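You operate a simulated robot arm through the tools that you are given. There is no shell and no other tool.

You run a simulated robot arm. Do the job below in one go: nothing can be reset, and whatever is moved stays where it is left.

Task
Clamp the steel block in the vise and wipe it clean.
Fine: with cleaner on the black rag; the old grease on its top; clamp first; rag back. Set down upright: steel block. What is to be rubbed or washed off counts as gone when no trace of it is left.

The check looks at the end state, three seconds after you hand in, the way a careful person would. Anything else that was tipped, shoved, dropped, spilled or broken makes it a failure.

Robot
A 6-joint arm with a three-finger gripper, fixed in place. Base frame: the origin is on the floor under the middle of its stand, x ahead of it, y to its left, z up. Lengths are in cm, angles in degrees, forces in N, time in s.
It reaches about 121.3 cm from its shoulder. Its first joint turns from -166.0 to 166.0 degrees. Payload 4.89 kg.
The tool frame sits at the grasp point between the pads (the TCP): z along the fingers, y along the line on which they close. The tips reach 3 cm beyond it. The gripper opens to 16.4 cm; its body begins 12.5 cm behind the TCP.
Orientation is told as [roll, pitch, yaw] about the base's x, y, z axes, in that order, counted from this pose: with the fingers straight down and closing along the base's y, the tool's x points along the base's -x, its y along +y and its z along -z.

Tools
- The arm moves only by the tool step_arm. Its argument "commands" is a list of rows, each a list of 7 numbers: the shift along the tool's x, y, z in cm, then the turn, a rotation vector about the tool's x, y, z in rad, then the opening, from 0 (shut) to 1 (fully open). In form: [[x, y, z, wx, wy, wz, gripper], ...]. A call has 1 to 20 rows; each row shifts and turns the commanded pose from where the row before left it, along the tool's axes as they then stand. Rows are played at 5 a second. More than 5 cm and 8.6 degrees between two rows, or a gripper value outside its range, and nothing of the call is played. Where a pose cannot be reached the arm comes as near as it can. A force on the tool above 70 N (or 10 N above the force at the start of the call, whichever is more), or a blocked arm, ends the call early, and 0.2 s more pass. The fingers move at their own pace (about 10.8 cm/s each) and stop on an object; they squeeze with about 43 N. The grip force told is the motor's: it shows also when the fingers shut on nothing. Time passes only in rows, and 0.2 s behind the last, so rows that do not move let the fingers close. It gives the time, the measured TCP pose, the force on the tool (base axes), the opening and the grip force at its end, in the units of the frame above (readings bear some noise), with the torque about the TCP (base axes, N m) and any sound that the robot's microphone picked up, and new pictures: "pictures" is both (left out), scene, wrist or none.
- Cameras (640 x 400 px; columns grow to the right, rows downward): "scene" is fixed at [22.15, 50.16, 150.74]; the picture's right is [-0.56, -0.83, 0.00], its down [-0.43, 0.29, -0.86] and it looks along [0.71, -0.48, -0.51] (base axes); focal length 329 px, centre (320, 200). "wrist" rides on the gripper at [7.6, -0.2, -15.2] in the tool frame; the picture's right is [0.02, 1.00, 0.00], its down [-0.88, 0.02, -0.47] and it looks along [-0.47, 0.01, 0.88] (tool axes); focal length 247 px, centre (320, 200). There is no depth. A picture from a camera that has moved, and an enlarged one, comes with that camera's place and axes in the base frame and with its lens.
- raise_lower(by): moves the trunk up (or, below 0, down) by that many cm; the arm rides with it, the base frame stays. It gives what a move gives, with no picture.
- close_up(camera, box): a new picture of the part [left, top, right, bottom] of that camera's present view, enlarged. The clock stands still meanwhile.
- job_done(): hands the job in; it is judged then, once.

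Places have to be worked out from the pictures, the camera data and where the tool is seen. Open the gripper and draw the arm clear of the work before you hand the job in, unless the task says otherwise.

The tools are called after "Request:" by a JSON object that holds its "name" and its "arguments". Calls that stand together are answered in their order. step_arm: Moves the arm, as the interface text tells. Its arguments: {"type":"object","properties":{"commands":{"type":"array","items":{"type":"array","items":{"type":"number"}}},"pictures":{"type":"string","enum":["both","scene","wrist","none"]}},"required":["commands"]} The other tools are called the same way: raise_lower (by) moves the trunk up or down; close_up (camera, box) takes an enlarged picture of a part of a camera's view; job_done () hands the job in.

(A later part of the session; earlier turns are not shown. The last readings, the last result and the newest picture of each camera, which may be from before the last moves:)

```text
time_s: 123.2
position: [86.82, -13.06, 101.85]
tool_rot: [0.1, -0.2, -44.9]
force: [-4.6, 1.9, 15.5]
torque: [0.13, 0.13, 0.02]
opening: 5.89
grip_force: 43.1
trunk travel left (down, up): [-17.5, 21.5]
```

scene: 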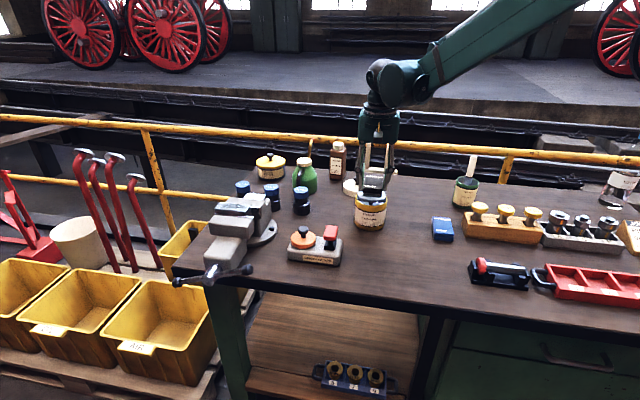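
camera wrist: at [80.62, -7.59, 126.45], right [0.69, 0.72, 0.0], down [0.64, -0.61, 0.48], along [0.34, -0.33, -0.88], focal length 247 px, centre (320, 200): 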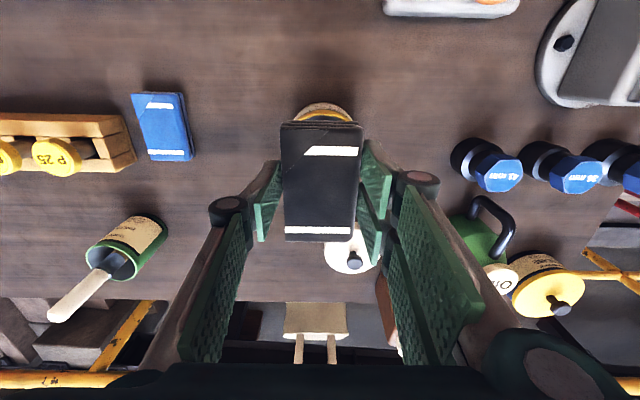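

About 15 N on the plate. I'll add a slight further press and then lift clear.

Request:
{"name": "step_arm", "arguments": {"commands": [[0, 0, 0.12, 0, 0, 0, 0], [0, 0, 0, 0, 0, 0, 0], [0, 0, 0, 0, 0, 0, 0]], "pictures": "none"}}

Request:
{"name": "step_arm", "arguments": {"commands": [[0, 0, -0.4, 0, 0, 0, 0], [0, 0, -1, 0, 0, 0, 0], [0, 0, -2, 0, 0, 0, 0], [0, 0, -3, 0, 0, 0, 0], [0, 0, -4, 0, 0, 0, 0], [0, 0, -2, 0, 0, 0, 0], [0, 0, 0, 0, 0, 0, 0]], "pictures": "both"}}

Request:
{"name": "close_up", "arguments": {"camera": "scene", "box": [340, 140, 400, 240]}}

Request:
{"name": "close_up", "arguments": {"camera": "wrist", "box": [260, 110, 370, 170]}}

```text
time_s: 124.0
position: [86.78, -12.97, 101.76]
tool_rot: [0.1, -0.3, -44.9]
force: [7.5, 1.5, 38.7]
torque: [0.06, -0.54, 0.06]
opening: 5.89
grip_force: 43.2
trunk travel left (down, up): [-17.5, 21.5]
```

```text
time_s: 125.6
position: [86.76, -12.98, 113.9]
tool_rot: [0.0, -0.2, -44.9]
force: [-0.5, 0.5, -1.4]
torque: [-0.04, -0.11, 0.03]
opening: 5.92
grip_force: 43.1
trunk travel left (down, up): [-17.5, 21.5]
camera wrist: at [81.09, -7.67, 129.15], right [0.69, 0.72, 0.0], down [0.64, -0.61, 0.48], along [0.34, -0.33, -0.88], focal length 247 px, centre (320, 200)
```

scene: 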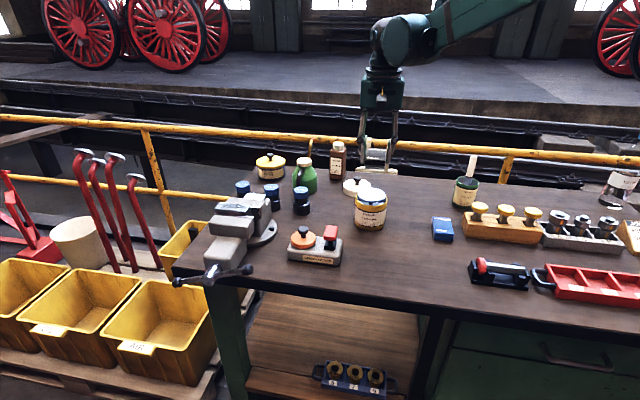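
wrist: 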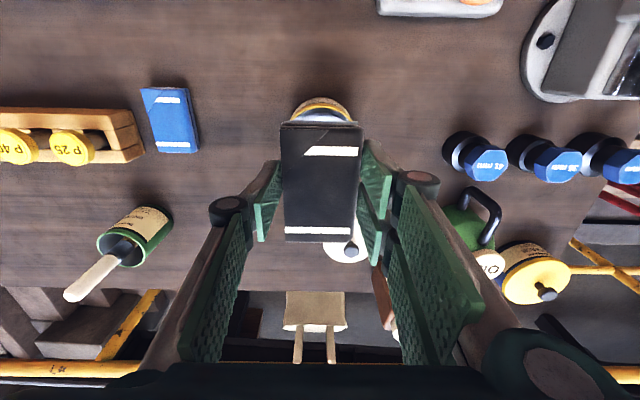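

```text
4.00 times, centred on (370, 190) of scene
camera zoom: at [22.15, 50.16, 150.74], right [-0.56, -0.83, 0.0], down [-0.43, 0.29, -0.86], along [0.71, -0.48, -0.51], focal length 1316 px, centre (120, 240)
```

zoom: 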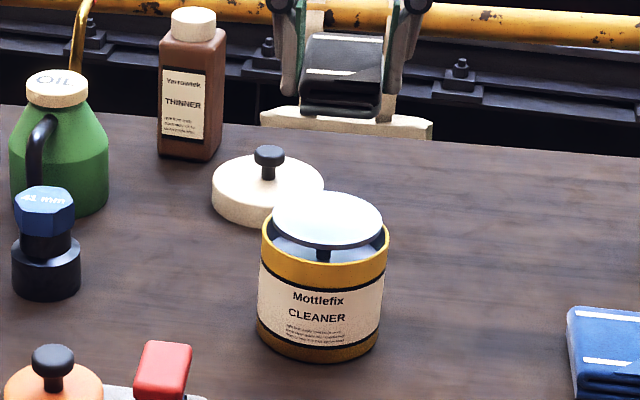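

```text
5.82 times, centred on (315, 140) of wrist
camera zoom: at [81.09, -7.67, 129.15], right [0.69, 0.72, 0.0], down [0.64, -0.61, 0.48], along [0.34, -0.33, -0.88], focal length 1437 px, centre (349, 549)
```

zoom: 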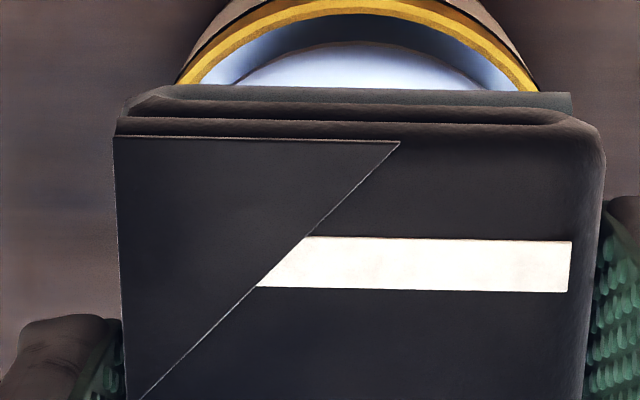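

The can hasn't moved and the plate is back up. Now I'll carry the wet rag over to above the clamped block.

Request:
{"name": "step_arm", "arguments": {"commands": [[1.5, 2.8, 0, 0, 0, 0, 0], [2.1, 3.9, 0, 0, 0, 0, 0], [2.1, 3.9, 0, 0, 0, 0, 0], [2.1, 3.9, 0, 0, 0, 0, 0], [2.1, 3.9, 0, 0, 0, 0, 0], [2.1, 3.9, 0, 0, 0, 0, 0], [2.1, 3.9, 0, 0, 0, 0, 0], [2.1, 3.9, 0, 0, 0, 0, 0], [2.1, 3.9, 0, 0, 0, 0, 0], [1.7, 3.3, 0, 0, 0, 0, 0], [0, 0, 2, 0, 0, 0, 0], [0, 0, 0, 0, 0, 0, 0], [0, 0, 0, 0, 0, 0, 0]], "pictures": "both"}}

Request:
{"name": "close_up", "arguments": {"camera": "wrist", "box": [220, 80, 420, 280]}}

Request:
{"name": "close_up", "arguments": {"camera": "scene", "box": [180, 140, 290, 240]}}

```text
time_s: 128.4
position: [99.1, 27.54, 111.99]
tool_rot: [0.0, -0.1, -44.8]
force: [-0.9, -0.4, -1.4]
torque: [0.0, 0.02, 0.02]
opening: 5.93
grip_force: 42.9
trunk travel left (down, up): [-17.5, 21.5]
camera wrist: at [93.54, 32.92, 127.2], right [0.69, 0.72, 0.0], down [0.64, -0.61, 0.48], along [0.34, -0.33, -0.88], focal length 247 px, centre (320, 200)
```

scene: 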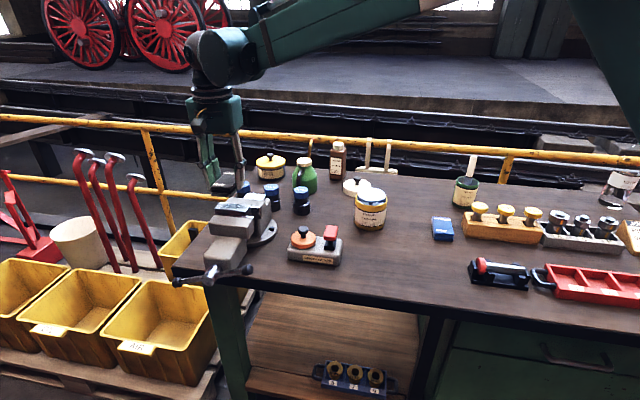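
wrist: 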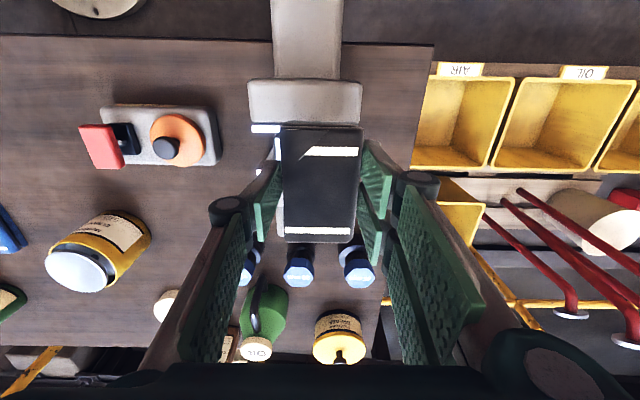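

```text
2.00 times, centred on (320, 180) of wrist
camera zoom: at [93.54, 32.92, 127.2], right [0.69, 0.72, 0.0], down [0.64, -0.61, 0.48], along [0.34, -0.33, -0.88], focal length 494 px, centre (320, 240)
```

zoom: 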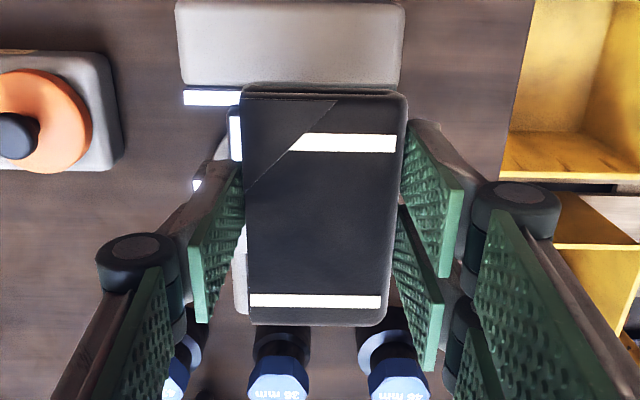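

```text
4.00 times, centred on (235, 190) of scene
camera zoom: at [22.15, 50.16, 150.74], right [-0.56, -0.83, 0.0], down [-0.43, 0.29, -0.86], along [0.71, -0.48, -0.51], focal length 1316 px, centre (660, 240)
```

zoom: 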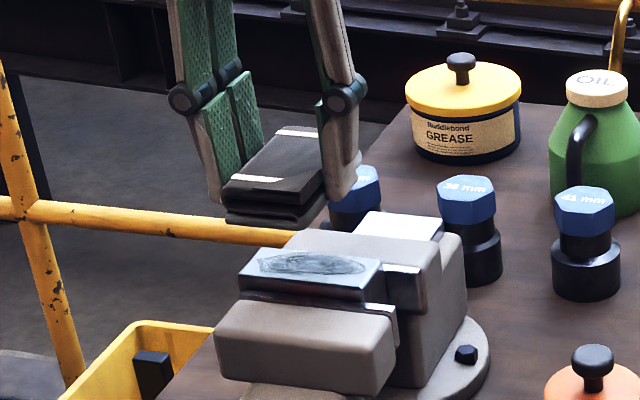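

The rag is above the block, spanning its full width. I'll lower in steps until it bears lightly on the block's top.

Request:
{"name": "step_arm", "arguments": {"commands": [[0, 0, 2, 0, 0, 0, 0], [0, 0, 1.5, 0, 0, 0, 0], [0, 0, 0.8, 0, 0, 0, 0], [0, 0, 0, 0, 0, 0, 0]], "pictures": "none"}}

Request:
{"name": "step_arm", "arguments": {"commands": [[0, 0, 0.3, 0, 0, 0, 0], [0, 0, 0.3, 0, 0, 0, 0], [0, 0, 0, 0, 0, 0, 0]], "pictures": "none"}}

Request:
{"name": "close_up", "arguments": {"camera": "scene", "box": [190, 160, 280, 240]}}

```text
time_s: 129.4
position: [99.0, 27.54, 107.64]
tool_rot: [0.0, -0.3, -45.0]
force: [0.6, -0.1, -0.3]
torque: [-0.03, 0.03, 0.02]
opening: 5.9
grip_force: 42.7
trunk travel left (down, up): [-17.5, 21.5]
```

```text
time_s: 130.2
position: [99.06, 27.57, 106.99]
tool_rot: [-0.1, -0.2, -44.9]
force: [0.0, 0.2, -0.7]
torque: [0.02, 0.03, 0.02]
opening: 5.92
grip_force: 42.7
trunk travel left (down, up): [-17.5, 21.5]
```

```text
5.00 times, centred on (235, 200) of scene
camera zoom: at [22.15, 50.16, 150.74], right [-0.56, -0.83, 0.0], down [-0.43, 0.29, -0.86], along [0.71, -0.48, -0.51], focal length 1645 px, centre (745, 200)
```

zoom: 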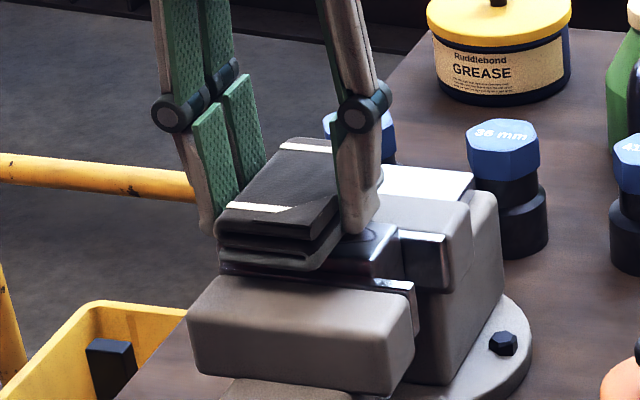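

Nearly touching. I'll continue down in 0.2 cm steps.

Request:
{"name": "step_arm", "arguments": {"commands": [[0, 0, 0.2, 0, 0, 0, 0], [0, 0, 0.2, 0, 0, 0, 0], [0, 0, 0, 0, 0, 0, 0]], "pictures": "none"}}

Request:
{"name": "step_arm", "arguments": {"commands": [[0, 0, 0.15, 0, 0, 0, 0], [0, 0, 0.15, 0, 0, 0, 0], [0, 0, 0, 0, 0, 0, 0]], "pictures": "none"}}

```text
time_s: 131.0
position: [98.82, 27.45, 106.65]
tool_rot: [-0.1, -0.2, -45.0]
force: [0.4, 0.9, -0.7]
torque: [-0.01, 0.0, 0.02]
opening: 5.88
grip_force: 43.0
trunk travel left (down, up): [-17.5, 21.5]
```

```text
time_s: 131.8
position: [98.83, 27.39, 106.51]
tool_rot: [0.1, -0.3, -44.9]
force: [15.5, 3.1, 33.6]
torque: [0.06, -0.58, 0.01]
opening: 5.88
grip_force: 43.1
trunk travel left (down, up): [-17.5, 21.5]
```

The rag is bearing on the block (about 34 N, a bit firm). I'll ease off slightly and then start rubbing back and forth along the block's length.

Request:
{"name": "step_arm", "arguments": {"commands": [[0, 0, -0.07, 0, 0, 0, 0], [0, 0, 0, 0, 0, 0, 0]], "pictures": "none"}}

Request:
{"name": "step_arm", "arguments": {"commands": [[0, 0.8, 0, 0, 0, 0, 0], [0, 1, 0, 0, 0, 0, 0], [0, 1, 0, 0, 0, 0, 0], [0, 0.7, 0, 0, 0, 0, 0], [0, -1, 0, 0, 0, 0, 0], [0, -1, 0, 0, 0, 0, 0], [0, -1, 0, 0, 0, 0, 0], [0, -1, 0, 0, 0, 0, 0], [0, -1, 0, 0, 0, 0, 0], [0, -1, 0, 0, 0, 0, 0], [0, -1, 0, 0, 0, 0, 0], [0, 1, 0, 0, 0, 0, 0], [0, 1, 0, 0, 0, 0, 0], [0, 1, 0, 0, 0, 0, 0], [0, 0.5, 0, 0, 0, 0, 0], [0, 0, 0, 0, 0, 0, 0]], "pictures": "scene"}}

Request:
{"name": "close_up", "arguments": {"camera": "scene", "box": [190, 160, 280, 240]}}

```text
time_s: 132.4
position: [98.8, 27.52, 106.44]
tool_rot: [0.0, -0.1, -44.9]
force: [3.9, 0.2, 23.7]
torque: [0.16, -0.28, -0.03]
opening: 5.9
grip_force: 42.6
trunk travel left (down, up): [-17.5, 21.5]
```

```text
time_s: 135.8
position: [98.82, 27.4, 106.54]
tool_rot: [0.2, -0.2, -45.0]
force: [-3.7, -5.9, 13.1]
torque: [-0.15, 0.11, -0.01]
opening: 5.91
grip_force: 42.9
trunk travel left (down, up): [-17.5, 21.5]
```

scene: 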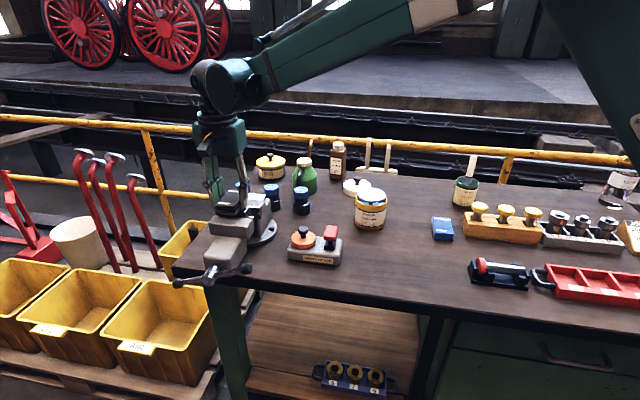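

```text
5.00 times, centred on (235, 200) of scene
camera zoom: at [22.15, 50.16, 150.74], right [-0.56, -0.83, 0.0], down [-0.43, 0.29, -0.86], along [0.71, -0.48, -0.51], focal length 1645 px, centre (745, 200)
```

zoom: 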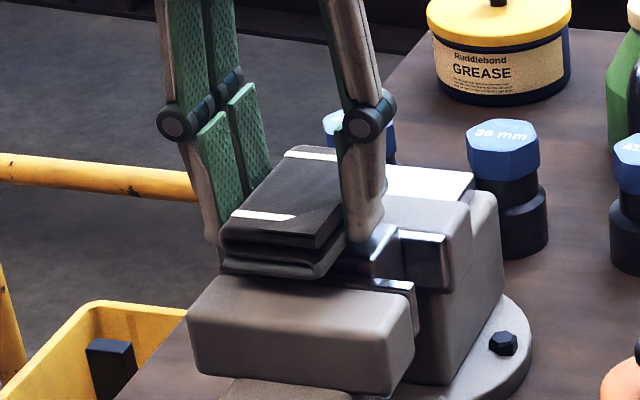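

The stroke went smoothly at about 15 N and the block held still. I'll run two more back-and-forth cycles, then lift and inspect.

Request:
{"name": "step_arm", "arguments": {"commands": [[0, 1.2, 0.03, 0, 0, 0, 0], [0, 1.2, 0, 0, 0, 0, 0], [0, 1.2, 0, 0, 0, 0, 0], [0, -1.2, 0, 0, 0, 0, 0], [0, -1.2, 0, 0, 0, 0, 0], [0, -1.2, 0, 0, 0, 0, 0], [0, -1.2, 0, 0, 0, 0, 0], [0, -1.2, 0, 0, 0, 0, 0], [0, -1.2, 0, 0, 0, 0, 0], [0, 1.2, 0, 0, 0, 0, 0], [0, 1.2, 0, 0, 0, 0, 0], [0, 1.2, 0, 0, 0, 0, 0], [0, 1.2, 0, 0, 0, 0, 0], [0, 1.2, 0, 0, 0, 0, 0], [0, 1.2, 0, 0, 0, 0, 0], [0, -1.2, 0, 0, 0, 0, 0], [0, -1.2, 0, 0, 0, 0, 0], [0, -1.2, 0, 0, 0, 0, 0], [0, 0, 0, 0, 0, 0, 0]], "pictures": "none"}}

Request:
{"name": "step_arm", "arguments": {"commands": [[0, 0, -0.5, 0, 0, 0, 0], [0, 0, -1.5, 0, 0, 0, 0], [0, 0, -3, 0, 0, 0, 0], [0, 0, -3, 0, 0, 0, 0], [0, 0, 0, 0, 0, 0, 0]], "pictures": "both"}}

Request:
{"name": "close_up", "arguments": {"camera": "scene", "box": [200, 170, 270, 230]}}

```text
time_s: 139.8
position: [98.78, 27.52, 106.41]
tool_rot: [0.1, -0.3, -44.9]
force: [10.1, 10.4, 41.1]
torque: [0.42, -0.5, 0.17]
opening: 5.93
grip_force: 42.7
trunk travel left (down, up): [-17.5, 21.5]
```

```text
time_s: 141.0
position: [98.76, 27.6, 114.24]
tool_rot: [-0.1, -0.2, -45.0]
force: [0.1, 0.7, 0.1]
torque: [0.01, -0.06, -0.01]
opening: 5.88
grip_force: 42.6
trunk travel left (down, up): [-17.5, 21.5]
camera wrist: at [93.29, 32.91, 129.55], right [0.69, 0.72, 0.0], down [0.64, -0.61, 0.48], along [0.34, -0.33, -0.88], focal length 247 px, centre (320, 200)
```

scene: 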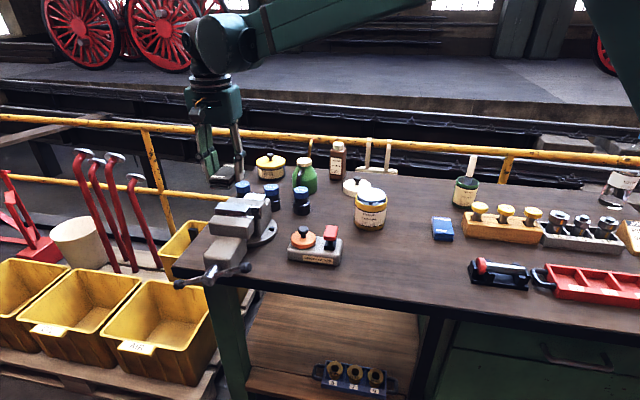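
wrist: 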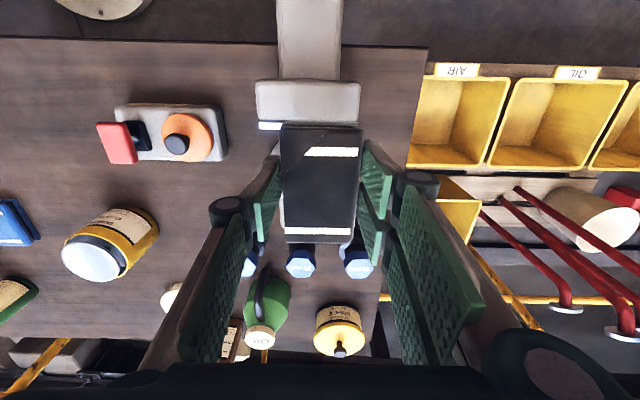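

```text
6.67 times, centred on (235, 200) of scene
camera zoom: at [22.15, 50.16, 150.74], right [-0.56, -0.83, 0.0], down [-0.43, 0.29, -0.86], along [0.71, -0.48, -0.51], focal length 2194 px, centre (887, 200)
```

zoom: 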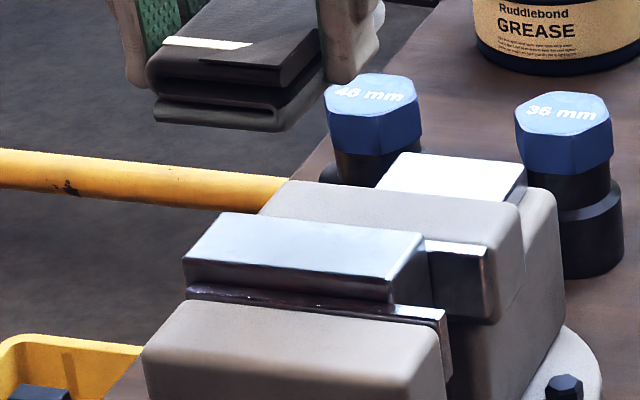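

From the scene camera the block's top now looks clean. I'll move back a little so the wrist camera can see the top directly and check for any trace.

Request:
{"name": "step_arm", "arguments": {"commands": [[-3, 0, -1, 0, 0, 0, 0], [-3.5, 0, -1, 0, 0, 0, 0], [-2.5, 0, 0, 0, 0, 0, 0], [0, 0, 0, 0, 0, 0, 0], [0, 0, 0, 0, 0, 0, 0]], "pictures": "wrist"}}

Request:
{"name": "close_up", "arguments": {"camera": "wrist", "box": [260, 20, 380, 120]}}

Request:
{"name": "close_up", "arguments": {"camera": "scene", "box": [213, 195, 258, 225]}}

```text
time_s: 142.2
position: [105.17, 21.35, 116.12]
tool_rot: [0.0, -0.3, -44.9]
force: [0.3, 0.0, -0.7]
torque: [0.08, 0.07, 0.04]
opening: 5.9
grip_force: 43.0
trunk travel left (down, up): [-17.5, 21.5]
camera wrist: at [99.68, 26.79, 131.33], right [0.69, 0.72, 0.0], down [0.64, -0.61, 0.48], along [0.34, -0.33, -0.88], focal length 247 px, centre (320, 200)
```

wrist: 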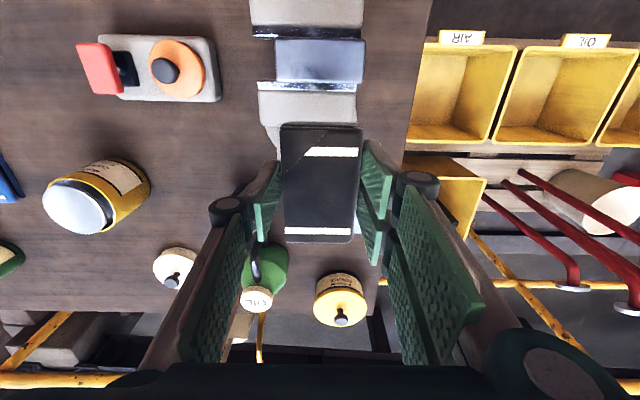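

```text
4.00 times, centred on (320, 70) of wrist
camera zoom: at [99.68, 26.79, 131.33], right [0.69, 0.72, 0.0], down [0.64, -0.61, 0.48], along [0.34, -0.33, -0.88], focal length 988 px, centre (320, 720)
```

zoom: 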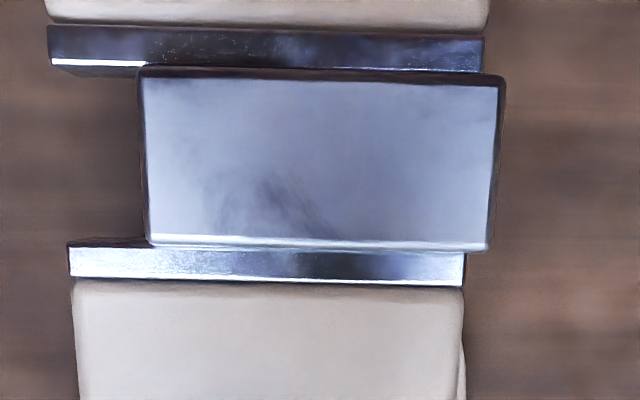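

```text
13.33 times, centred on (236, 210) of scene
camera zoom: at [22.15, 50.16, 150.74], right [-0.56, -0.83, 0.0], down [-0.43, 0.29, -0.86], along [0.71, -0.48, -0.51], focal length 4388 px, centre (1447, 67)
```

zoom: 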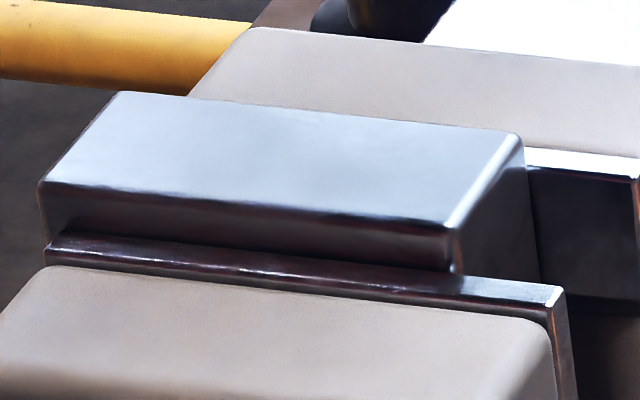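

There's a faint dark smudge in the wrist view that may be a reflection of the gripper in the polished steel. I'll shift sideways and look again to see whether it stays fixed to the block.

Request:
{"name": "step_arm", "arguments": {"commands": [[-1, -3, 0, 0, 0, 0, 0], [-1, -3, 0, 0, 0, 0, 0], [0, 0, 0, 0, 0, 0, 0], [0, 0, 0, 0, 0, 0, 0]], "pictures": "wrist"}}

Request:
{"name": "close_up", "arguments": {"camera": "wrist", "box": [310, 0, 450, 110]}}

```text
time_s: 143.2
position: [102.38, 15.69, 116.33]
tool_rot: [0.0, -0.2, -44.9]
force: [-0.3, -0.2, 0.4]
torque: [0.07, -0.05, 0.02]
opening: 5.9
grip_force: 42.9
trunk travel left (down, up): [-17.5, 21.5]
camera wrist: at [96.83, 20.95, 131.52], right [0.69, 0.72, 0.0], down [0.64, -0.61, 0.48], along [0.34, -0.33, -0.88], focal length 247 px, centre (320, 200)
```

wrist: 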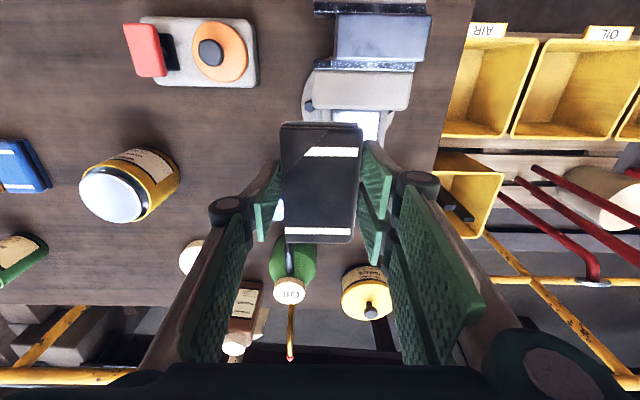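

```text
3.64 times, centred on (380, 55) of wrist
camera zoom: at [96.83, 20.95, 131.52], right [0.69, 0.72, 0.0], down [0.64, -0.61, 0.48], along [0.34, -0.33, -0.88], focal length 898 px, centre (102, 727)
```

zoom: 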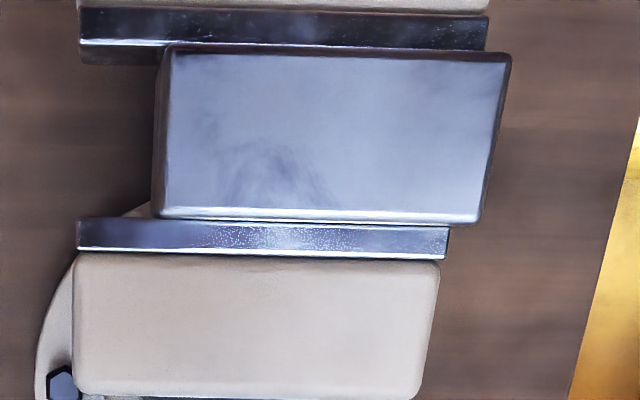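

The smudge seems to stay at the same spot on the block, so it may be residue. I'll get a closer view before deciding.

Request:
{"name": "step_arm", "arguments": {"commands": [[0.5, 2, 2, 0, 0, 0, 0], [0.3, 2, 2, 0, 0, 0, 0], [0, 0.5, 1.5, 0, 0, 0, 0], [0, 0, 0, 0, 0, 0, 0], [0, 0, 0, 0, 0, 0, 0]], "pictures": "none"}}

Request:
{"name": "close_up", "arguments": {"camera": "wrist", "box": [270, 0, 400, 80]}}

Request:
{"name": "close_up", "arguments": {"camera": "wrist", "box": [240, 0, 420, 120]}}

```text
time_s: 144.4
position: [104.97, 19.48, 110.54]
tool_rot: [0.0, -0.2, -44.9]
force: [0.1, 0.0, -1.3]
torque: [-0.02, 0.02, 0.02]
opening: 5.91
grip_force: 43.0
trunk travel left (down, up): [-17.5, 21.5]
```

```text
4.92 times, centred on (335, 40) of wrist
camera zoom: at [99.36, 24.8, 125.87], right [0.69, 0.72, 0.0], down [0.64, -0.61, 0.48], along [0.34, -0.33, -0.88], focal length 1216 px, centre (246, 988)
```

zoom: 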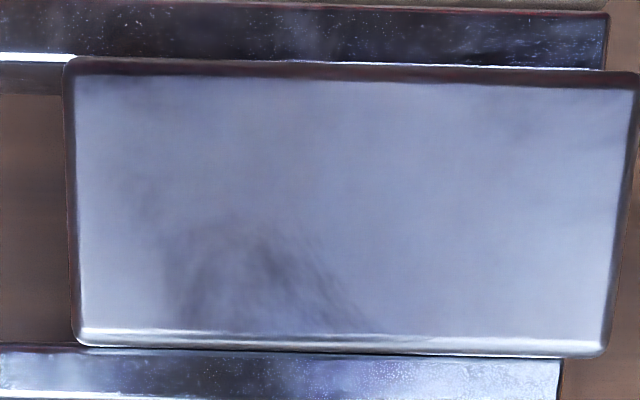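

```text
3.33 times, centred on (330, 60) of wrist
camera zoom: at [99.36, 24.8, 125.87], right [0.69, 0.72, 0.0], down [0.64, -0.61, 0.48], along [0.34, -0.33, -0.88], focal length 823 px, centre (287, 667)
```

zoom: 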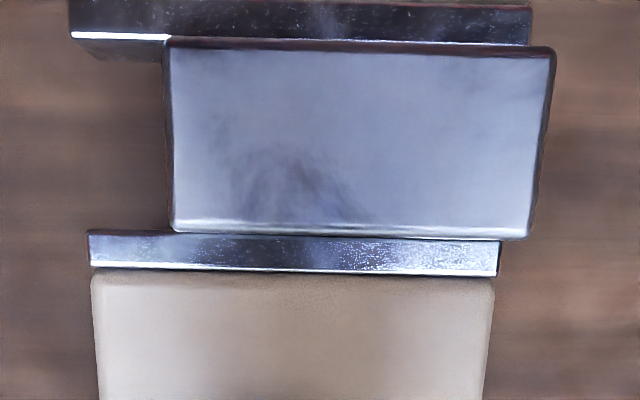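

The faint shadow stays put on the block, so I'll treat it as residue and rub more, concentrating on that area. I'll bring the rag back over and press down.

Request:
{"name": "step_arm", "arguments": {"commands": [[3.5, 0.3, 0, 0, 0, 0, 0], [3.5, 0.2, 0, 0, 0, 0, 0], [2.7, 0, 0, 0, 0, 0, 0], [0, 0, 2, 0, 0, 0, 0], [0, 0, 1.5, 0, 0, 0, 0], [0, 0, 0.3, 0, 0, 0, 0], [0, 0, 0, 0, 0, 0, 0]], "pictures": "none"}}

Request:
{"name": "step_arm", "arguments": {"commands": [[0, 0, 0.15, 0, 0, 0, 0], [0, 0, 0.1, 0, 0, 0, 0], [0, 0, 0, 0, 0, 0, 0]], "pictures": "none"}}

```text
time_s: 146.0
position: [98.55, 26.51, 106.9]
tool_rot: [0.0, -0.1, -44.9]
force: [0.5, 0.9, -0.2]
torque: [-0.03, 0.06, 0.0]
opening: 5.89
grip_force: 42.9
trunk travel left (down, up): [-17.5, 21.5]
```

```text
time_s: 146.8
position: [98.51, 26.56, 106.77]
tool_rot: [0.0, -0.2, -44.9]
force: [0.3, -0.4, -0.2]
torque: [0.0, 0.02, -0.01]
opening: 5.89
grip_force: 43.1
trunk travel left (down, up): [-17.5, 21.5]
```

Just above contact. A little lower.

Request:
{"name": "step_arm", "arguments": {"commands": [[0, 0, 0.12, 0, 0, 0, 0], [0, 0, 0.1, 0, 0, 0, 0], [0, 0, 0, 0, 0, 0, 0]], "pictures": "none"}}

Request:
{"name": "step_arm", "arguments": {"commands": [[0, 0, 0.06, 0, 0, 0, 0], [0, 0, 0, 0, 0, 0, 0]], "pictures": "none"}}

```text
time_s: 147.6
position: [98.69, 26.35, 106.53]
tool_rot: [0.0, -0.2, -44.9]
force: [-0.1, -0.7, 0.3]
torque: [-0.01, 0.01, -0.01]
opening: 5.91
grip_force: 42.5
trunk travel left (down, up): [-17.5, 21.5]
```

```text
time_s: 148.2
position: [98.61, 26.31, 106.54]
tool_rot: [0.1, -0.3, -44.9]
force: [0.1, -0.7, -0.5]
torque: [0.04, -0.02, -0.01]
opening: 5.92
grip_force: 43.0
trunk travel left (down, up): [-17.5, 21.5]
```

Request:
{"name": "step_arm", "arguments": {"commands": [[0, 0, 0.08, 0, 0, 0, 0], [0, 0, 0.05, 0, 0, 0, 0], [0, 0, 0, 0, 0, 0, 0]], "pictures": "none"}}

```text
time_s: 149.0
position: [98.6, 26.43, 106.59]
tool_rot: [0.0, -0.3, -44.9]
force: [0.3, -0.5, 1.0]
torque: [0.06, -0.01, 0.03]
opening: 5.88
grip_force: 43.2
trunk travel left (down, up): [-17.5, 21.5]
```

The rag is just touching again. I'll press slightly more and rub over the whole top, with short cross-strokes as well.

Request:
{"name": "step_arm", "arguments": {"commands": [[0, 0, 0.07, 0, 0, 0, 0], [0, 0, 0, 0, 0, 0, 0]], "pictures": "none"}}

Request:
{"name": "step_arm", "arguments": {"commands": [[0, -1, 0, 0, 0, 0, 0], [0, -1, 0, 0, 0, 0, 0], [0, -0.5, 0, 0, 0, 0, 0], [0, 1, 0, 0, 0, 0, 0], [0, 1, 0, 0, 0, 0, 0], [0, 1, 0, 0, 0, 0, 0], [0, 1, 0, 0, 0, 0, 0], [0, 1, 0, 0, 0, 0, 0], [0, 1, 0, 0, 0, 0, 0], [0, -1, 0, 0, 0, 0, 0], [0, -1, 0, 0, 0, 0, 0], [0, -1, 0, 0, 0, 0, 0], [0, -1, 0, 0, 0, 0, 0], [0, -1, 0, 0, 0, 0, 0], [0, -1, 0, 0, 0, 0, 0], [0, 1, 0, 0, 0, 0, 0], [0, 1, 0, 0, 0, 0, 0], [0, 0.5, 0, 0, 0, 0, 0], [0, 0, 0, 0, 0, 0, 0]], "pictures": "none"}}

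Request:
{"name": "step_arm", "arguments": {"commands": [[0.6, 0, 0, 0, 0, 0, 0], [0.6, 0, 0, 0, 0, 0, 0], [-0.8, 0.5, 0, 0, 0, 0, 0], [-0.8, 0.5, 0, 0, 0, 0, 0], [0.8, 0.5, 0, 0, 0, 0, 0], [0.8, 0.5, 0, 0, 0, 0, 0], [-0.8, -0.8, 0, 0, 0, 0, 0], [-0.8, -0.8, 0, 0, 0, 0, 0], [0.8, -0.8, 0, 0, 0, 0, 0], [0.8, -0.8, 0, 0, 0, 0, 0], [-0.8, -0.4, 0, 0, 0, 0, 0], [-0.8, -0.4, 0, 0, 0, 0, 0], [0.8, 0.6, 0, 0, 0, 0, 0], [0.4, 0.6, 0, 0, 0, 0, 0], [-0.8, 0.4, 0, 0, 0, 0, 0], [0, 0.4, 0, 0, 0, 0, 0], [0, 0, 0, 0, 0, 0, 0]], "pictures": "none"}}

```text
time_s: 149.6
position: [98.62, 26.46, 106.51]
tool_rot: [0.0, -0.2, -44.9]
force: [0.6, 2.7, 11.9]
torque: [0.23, -0.03, -0.03]
opening: 5.88
grip_force: 43.0
trunk travel left (down, up): [-17.5, 21.5]
```

```text
time_s: 153.6
position: [98.57, 26.19, 106.38]
tool_rot: [0.0, -0.4, -45.0]
force: [-11.2, -15.0, 40.3]
torque: [-0.51, 0.46, 0.03]
opening: 5.91
grip_force: 43.3
trunk travel left (down, up): [-17.5, 21.5]
```

```text
time_s: 157.2
position: [98.66, 26.49, 106.34]
tool_rot: [0.1, -0.2, -44.9]
force: [0.5, -1.0, -0.2]
torque: [0.01, 0.02, 0.01]
opening: 5.92
grip_force: 43.0
trunk travel left (down, up): [-17.5, 21.5]
```

The contact force has vanished at a lower height than before, so something may have shifted. I'll lift and inspect both the rag and the block.

Request:
{"name": "step_arm", "arguments": {"commands": [[0, 0, -0.5, 0, 0, 0, 0], [0, 0, -2, 0, 0, 0, 0], [0, 0, -3, 0, 0, 0, 0], [0, 0, -3, 0, 0, 0, 0], [0, 0, 0, 0, 0, 0, 0]], "pictures": "both"}}

Request:
{"name": "close_up", "arguments": {"camera": "scene", "box": [190, 150, 280, 240]}}

Request:
{"name": "close_up", "arguments": {"camera": "wrist", "box": [220, 80, 420, 280]}}

Request:
{"name": "close_up", "arguments": {"camera": "scene", "box": [213, 195, 258, 225]}}

```text
time_s: 158.4
position: [98.49, 26.42, 114.83]
tool_rot: [0.1, -0.2, -44.9]
force: [0.0, -0.1, -0.4]
torque: [0.02, -0.03, 0.03]
opening: 5.9
grip_force: 42.9
trunk travel left (down, up): [-17.5, 21.5]
camera wrist: at [92.99, 31.76, 130.1], right [0.69, 0.72, 0.0], down [0.64, -0.61, 0.48], along [0.34, -0.33, -0.88], focal length 247 px, centre (320, 200)
```

scene: 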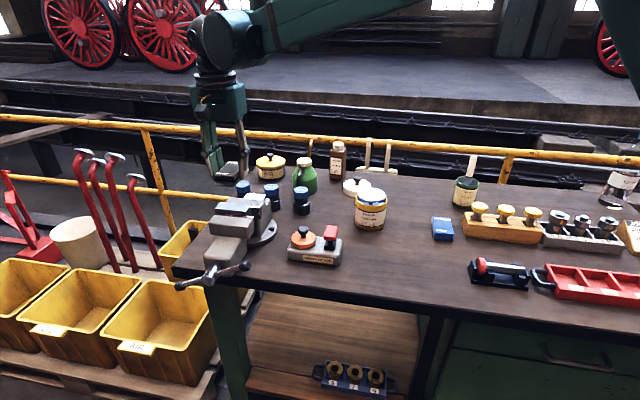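
wrist: 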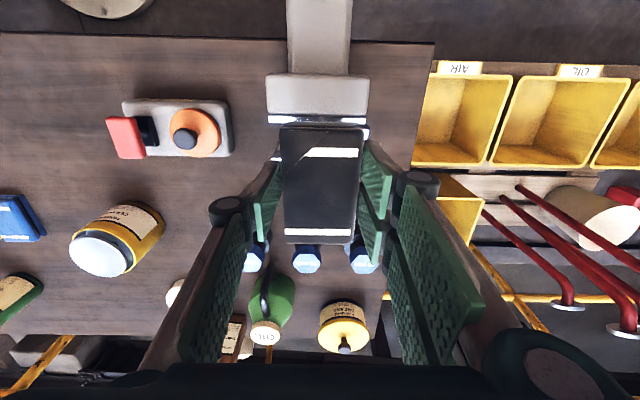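

```text
4.44 times, centred on (235, 195) of scene
camera zoom: at [22.15, 50.16, 150.74], right [-0.56, -0.83, 0.0], down [-0.43, 0.29, -0.86], along [0.71, -0.48, -0.51], focal length 1462 px, centre (698, 222)
```

zoom: 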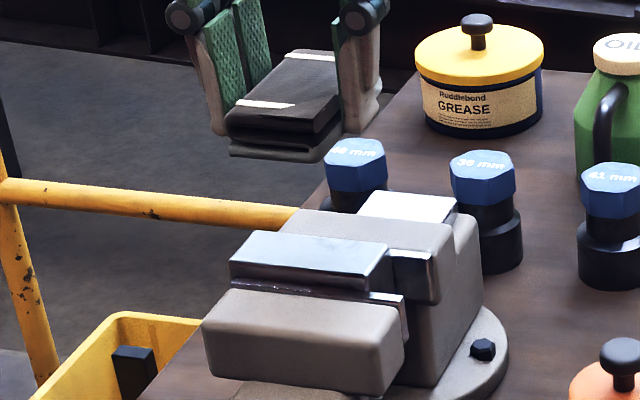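

```text
2.00 times, centred on (320, 180) of wrist
camera zoom: at [92.99, 31.76, 130.1], right [0.69, 0.72, 0.0], down [0.64, -0.61, 0.48], along [0.34, -0.33, -0.88], focal length 494 px, centre (320, 240)
```

zoom: 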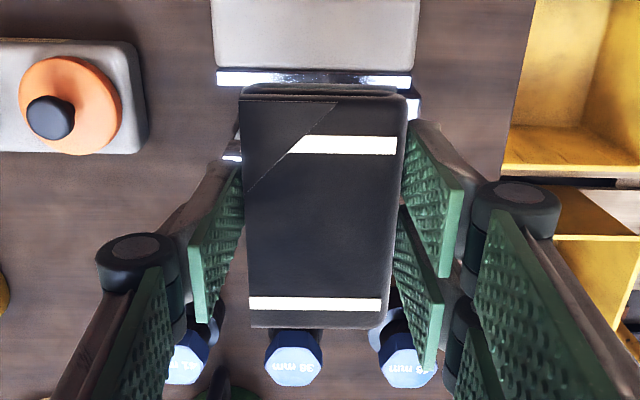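

```text
13.33 times, centred on (236, 210) of scene
camera zoom: at [22.15, 50.16, 150.74], right [-0.56, -0.83, 0.0], down [-0.43, 0.29, -0.86], along [0.71, -0.48, -0.51], focal length 4388 px, centre (1447, 67)
```

zoom: 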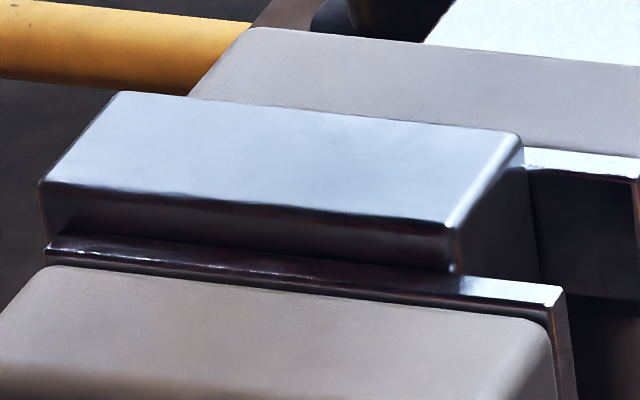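

The block hasn't moved; the rag just slid up slightly between the fingers. The handle may have crept a little though, so I'll compare it and the jaw contact closely.

Request:
{"name": "close_up", "arguments": {"camera": "scene", "box": [170, 180, 290, 310]}}

Request:
{"name": "close_up", "arguments": {"camera": "wrist", "box": [250, 90, 390, 160]}}

```text
3.08 times, centred on (230, 245) of scene
camera zoom: at [22.15, 50.16, 150.74], right [-0.56, -0.83, 0.0], down [-0.43, 0.29, -0.86], along [0.71, -0.48, -0.51], focal length 1012 px, centre (597, 62)
```

zoom: 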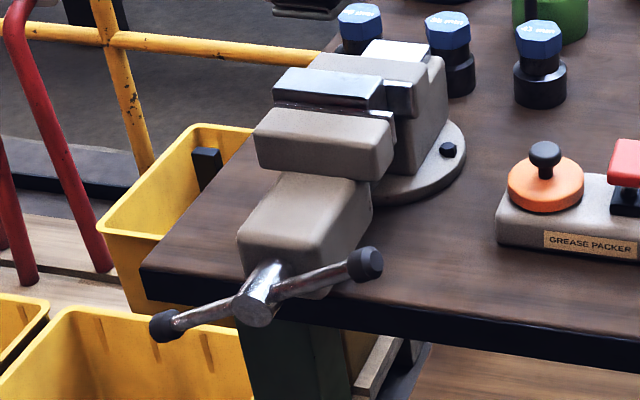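

```text
4.57 times, centred on (320, 125) of wrist
camera zoom: at [92.99, 31.76, 130.1], right [0.69, 0.72, 0.0], down [0.64, -0.61, 0.48], along [0.34, -0.33, -0.88], focal length 1129 px, centre (320, 543)
```

zoom: 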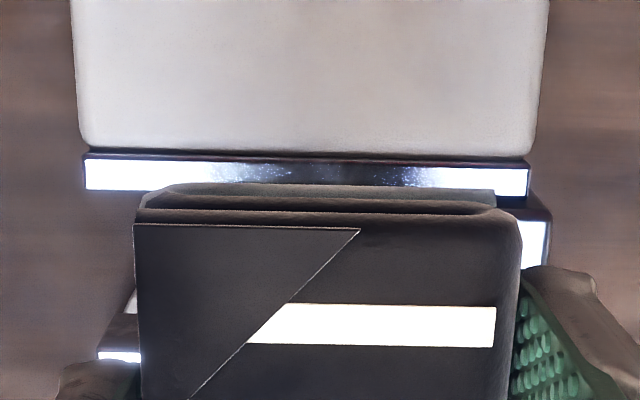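

The handle has eased back roughly 8–9° from the rubbing, though the jaws are still closed on the block; I'll re-tighten at the end. First I'll look at the block's top again from the same viewpoint as before.

Request:
{"name": "step_arm", "arguments": {"commands": [[-3.2, -0.2, 0, 0, 0, 0, 0], [-3.2, -0.2, 0, 0, 0, 0, 0], [-3.2, 0, 2, 0, 0, 0, 0], [0, 0, 2.2, 0, 0, 0, 0], [0, 0, 0, 0, 0, 0, 0], [0, 0, 0, 0, 0, 0, 0]], "pictures": "none"}}

Request:
{"name": "close_up", "arguments": {"camera": "wrist", "box": [270, 0, 400, 80]}}

Request:
{"name": "close_up", "arguments": {"camera": "wrist", "box": [240, 0, 420, 120]}}

```text
time_s: 159.8
position: [105.23, 19.76, 110.4]
tool_rot: [0.0, -0.3, -44.9]
force: [-0.8, -0.3, -0.4]
torque: [0.04, 0.0, 0.0]
opening: 5.94
grip_force: 42.4
trunk travel left (down, up): [-17.5, 21.5]
```

```text
4.92 times, centred on (335, 40) of wrist
camera zoom: at [99.77, 25.06, 125.57], right [0.69, 0.72, 0.0], down [0.64, -0.61, 0.48], along [0.34, -0.33, -0.88], focal length 1216 px, centre (246, 988)
```

zoom: 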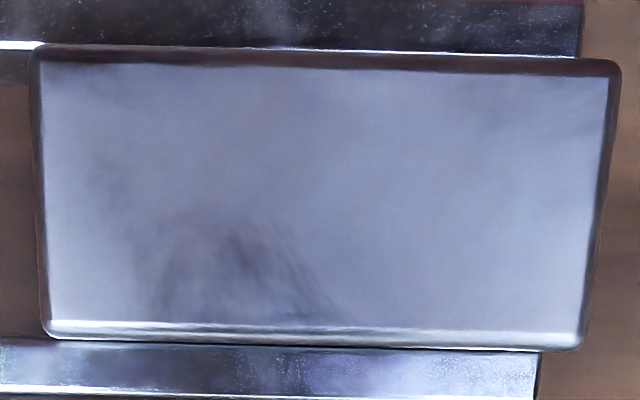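

```text
3.33 times, centred on (330, 60) of wrist
camera zoom: at [99.77, 25.06, 125.57], right [0.69, 0.72, 0.0], down [0.64, -0.61, 0.48], along [0.34, -0.33, -0.88], focal length 823 px, centre (287, 667)
```

zoom: 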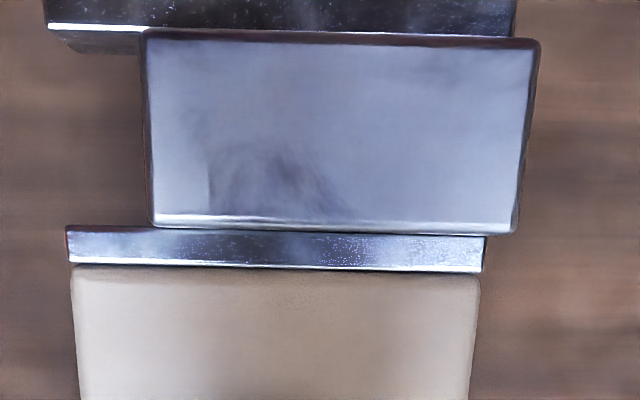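

The faint shading looks unchanged by the extra rubbing, which suggests it's the steel's own finish rather than grease. I'll view it from the bright-reflection angle I had before wiping to be sure.

Request:
{"name": "step_arm", "arguments": {"commands": [[1.5, -2.6, -2, 0, 0, 0, 0], [1.5, -2.6, -2, 0, 0, 0, 0], [1.5, -2.6, -2, 0, 0, 0, 0], [1.5, -2.6, -0.3, 0, 0, 0, 0], [0, 0, 0, 0, 0, 0, 0], [0, 0, 0, 0, 0, 0, 0]], "pictures": "wrist"}}

Request:
{"name": "close_up", "arguments": {"camera": "wrist", "box": [350, 60, 480, 150]}}

```text
time_s: 161.2
position: [93.67, 16.48, 116.75]
tool_rot: [0.0, -0.1, -44.9]
force: [-1.0, -0.2, -0.6]
torque: [-0.01, -0.06, 0.0]
opening: 5.92
grip_force: 42.7
trunk travel left (down, up): [-17.5, 21.5]
camera wrist: at [88.06, 21.76, 132.03], right [0.69, 0.72, 0.0], down [0.64, -0.61, 0.48], along [0.34, -0.33, -0.88], focal length 247 px, centre (320, 200)
```

wrist: 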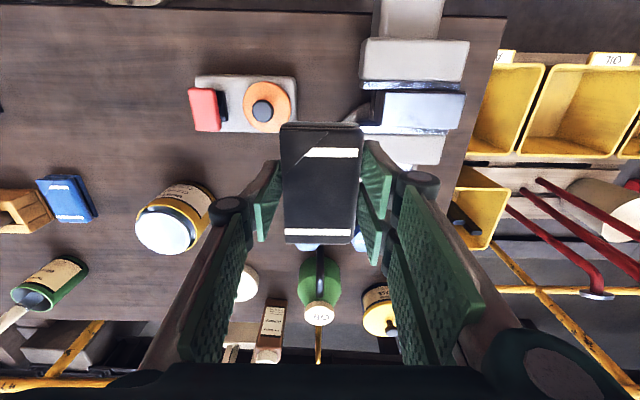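

```text
4.44 times, centred on (415, 105) of wrist
camera zoom: at [88.06, 21.76, 132.03], right [0.69, 0.72, 0.0], down [0.64, -0.61, 0.48], along [0.34, -0.33, -0.88], focal length 1098 px, centre (-102, 622)
```

zoom: 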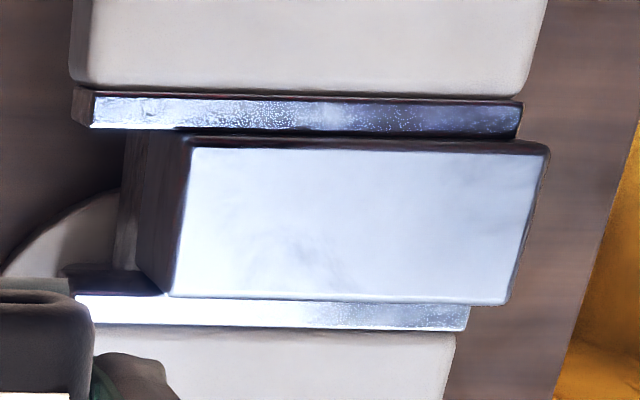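

In bright reflection the shading all but disappears. Grease would stay dark from every angle, so this is just the steel's finish and the top is clean. Now I'll return the rag to its original spot.

Request:
{"name": "step_arm", "arguments": {"commands": [[-1.2, -3, 0, 0, 0, 0, 0], [-1.6, -4, 0, 0, 0, 0, 0], [-1.6, -4, 0, 0, 0, 0, 0], [-1.6, -4, 0, 0, 0, 0, 0], [-1.6, -4, 0, 0, 0, 0, 0], [-1.6, -4, 0, 0, 0, 0, 0], [-1.6, -4, 0, 0, 0, 0, 0], [-1.6, -4, 0, 0, 0, 0, 0], [-1.6, -4, 0, 0, 0, 0, 0], [-1.3, -3.6, 0, 0, 0, 0, 0], [0, 0, 3, 0, 0, 0, 0], [0, 0, 4, 0, 0, 0, 0], [0, 0, 4, 0, 0, 0, 0], [0, 0, 3, 0, 0, 0, 0], [0, 0, 0, 0, 0, 0, 0], [0, 0, 0, 0, 0, 0, 0]], "pictures": "both"}}

Request:
{"name": "close_up", "arguments": {"camera": "scene", "box": [340, 150, 470, 260]}}

```text
time_s: 164.6
position: [76.86, -21.74, 102.85]
tool_rot: [0.0, -0.2, -44.9]
force: [0.3, 0.2, -0.2]
torque: [0.03, 0.04, -0.03]
opening: 5.89
grip_force: 43.1
trunk travel left (down, up): [-17.5, 21.5]
camera wrist: at [71.33, -16.49, 118.06], right [0.69, 0.72, 0.0], down [0.64, -0.61, 0.48], along [0.34, -0.33, -0.88], focal length 247 px, centre (320, 200)
```

scene: 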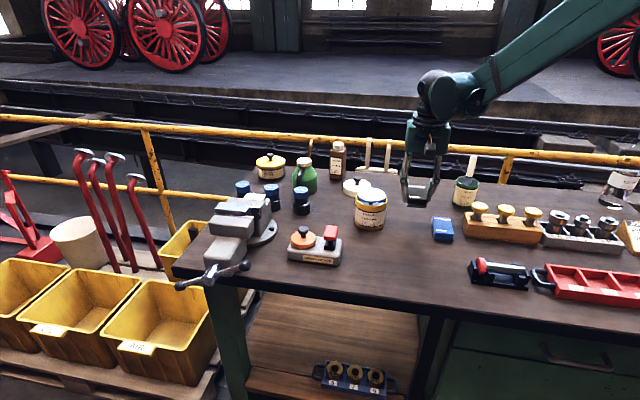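
wrist: 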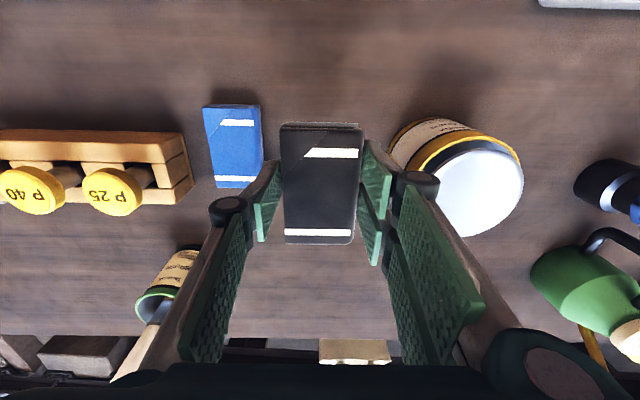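

```text
3.64 times, centred on (405, 205) of scene
camera zoom: at [22.15, 50.16, 150.74], right [-0.56, -0.83, 0.0], down [-0.43, 0.29, -0.86], along [0.71, -0.48, -0.51], focal length 1197 px, centre (11, 182)
```

zoom: 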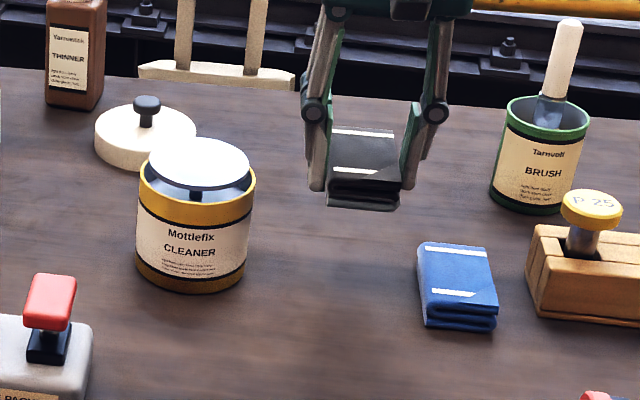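

Position reads u≈39.0, v≈69.7. I'll trim 0.3 cm toward the can and lower the rag down to the bench, slowing at the end.

Request:
{"name": "step_arm", "arguments": {"commands": [[-0.15, 0.3, 3, 0, 0, 0, 0], [0, 0, 3, 0, 0, 0, 0], [0, 0, 2.5, 0, 0, 0, 0], [0, 0, 1.5, 0, 0, 0, 0], [0, 0, 0, 0, 0, 0, 0]], "pictures": "none"}}

Request:
{"name": "step_arm", "arguments": {"commands": [[0, 0, 0.25, 0, 0, 0, 0], [0, 0, 0.25, 0, 0, 0, 0], [0, 0, 0, 0, 0, 0, 0]], "pictures": "none"}}

```text
time_s: 165.8
position: [77.48, -21.74, 92.94]
tool_rot: [0.0, -0.2, -44.9]
force: [0.2, -0.2, -0.1]
torque: [0.02, 0.0, 0.01]
opening: 5.9
grip_force: 42.7
trunk travel left (down, up): [-17.5, 21.5]
```

```text
time_s: 166.6
position: [77.42, -21.83, 92.56]
tool_rot: [0.1, -0.2, -44.9]
force: [0.1, 0.7, -0.5]
torque: [0.02, 0.0, 0.0]
opening: 5.91
grip_force: 43.4
trunk travel left (down, up): [-17.5, 21.5]
```

Now u≈39.3, v≈70.2, so I'll trim back 0.2 cm and continue down until the rag touches.

Request:
{"name": "step_arm", "arguments": {"commands": [[0.2, 0, 0.2, 0, 0, 0, 0], [0, 0, 0.2, 0, 0, 0, 0], [0, 0, 0, 0, 0, 0, 0]], "pictures": "none"}}

Request:
{"name": "step_arm", "arguments": {"commands": [[0, 0, 0.15, 0, 0, 0, 0], [0, 0, 0.1, 0, 0, 0, 0], [0, 0, 0, 0, 0, 0, 0]], "pictures": "none"}}

Request:
{"name": "close_up", "arguments": {"camera": "scene", "box": [370, 180, 460, 250]}}

```text
time_s: 167.4
position: [77.28, -21.69, 92.04]
tool_rot: [-0.1, -0.2, -44.9]
force: [0.0, -0.5, -0.3]
torque: [0.03, 0.0, 0.01]
opening: 5.89
grip_force: 42.9
trunk travel left (down, up): [-17.5, 21.5]
```

```text
time_s: 168.2
position: [77.22, -21.71, 91.82]
tool_rot: [0.0, -0.2, -44.9]
force: [-0.5, -0.7, -0.4]
torque: [0.04, -0.02, -0.03]
opening: 5.88
grip_force: 43.3
trunk travel left (down, up): [-17.5, 21.5]
```

```text
5.71 times, centred on (415, 215) of scene
camera zoom: at [22.15, 50.16, 150.74], right [-0.56, -0.83, 0.0], down [-0.43, 0.29, -0.86], along [0.71, -0.48, -0.51], focal length 1880 px, centre (-223, 114)
```

zoom: 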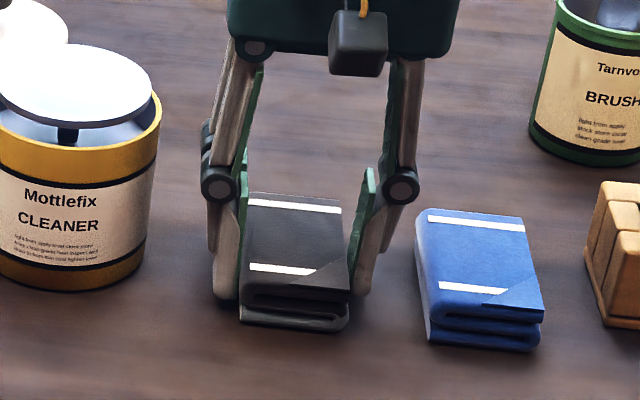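

The rag is back almost exactly where it was in the picture. I'll lower the last bit until it rests on the bench.

Request:
{"name": "step_arm", "arguments": {"commands": [[0, 0, 0.1, 0, 0, 0, 0], [0, 0, 0.08, 0, 0, 0, 0], [0, 0, 0, 0, 0, 0, 0]], "pictures": "none"}}

```text
time_s: 169.0
position: [77.24, -21.64, 91.66]
tool_rot: [0.1, -0.3, -44.9]
force: [-0.2, -3.6, 41.5]
torque: [0.29, 0.11, -0.02]
opening: 5.92
grip_force: 43.0
trunk travel left (down, up): [-17.5, 21.5]
```

It's on the bench (41 N for a hair of travel). I'll ease off the press and open the fingers.

Request:
{"name": "step_arm", "arguments": {"commands": [[0, 0, -0.1, 0, 0, 0, 0], [0, 0, 0, 0, 0, 0, 0.36], [0, 0, 0, 0, 0, 0, 0.4], [0, 0, 0, 0, 0, 0, 0.45], [0, 0, 0, 0, 0, 0, 0.45], [0, 0, 0, 0, 0, 0, 0.45]], "pictures": "none"}}

Request:
{"name": "close_up", "arguments": {"camera": "scene", "box": [370, 180, 460, 250]}}

Request:
{"name": "close_up", "arguments": {"camera": "wrist", "box": [220, 80, 420, 280]}}

```text
time_s: 170.4
position: [77.29, -21.81, 91.65]
tool_rot: [0.0, -0.3, -44.7]
force: [0.1, -0.4, 0.2]
torque: [0.0, -0.02, -0.03]
opening: 7.38
grip_force: 0.1
trunk travel left (down, up): [-17.5, 21.5]
```

```text
5.71 times, centred on (415, 215) of scene
camera zoom: at [22.15, 50.16, 150.74], right [-0.56, -0.83, 0.0], down [-0.43, 0.29, -0.86], along [0.71, -0.48, -0.51], focal length 1880 px, centre (-223, 114)
```

zoom: 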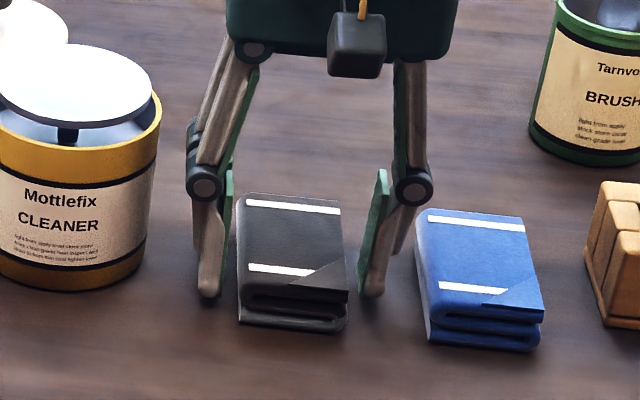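

```text
2.00 times, centred on (320, 180) of wrist
camera zoom: at [71.73, -16.36, 106.92], right [0.69, 0.72, 0.0], down [0.64, -0.61, 0.48], along [0.34, -0.33, -0.88], focal length 494 px, centre (320, 240)
```

zoom: 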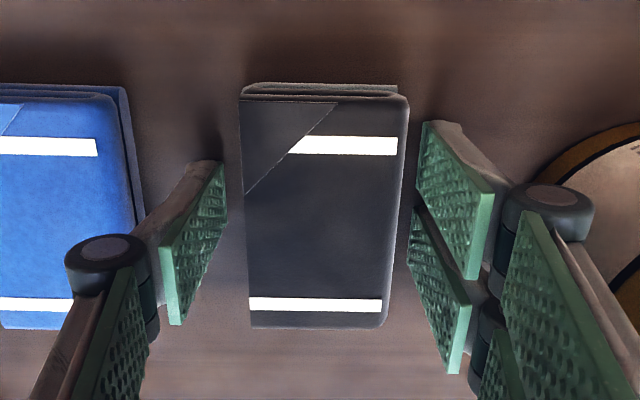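

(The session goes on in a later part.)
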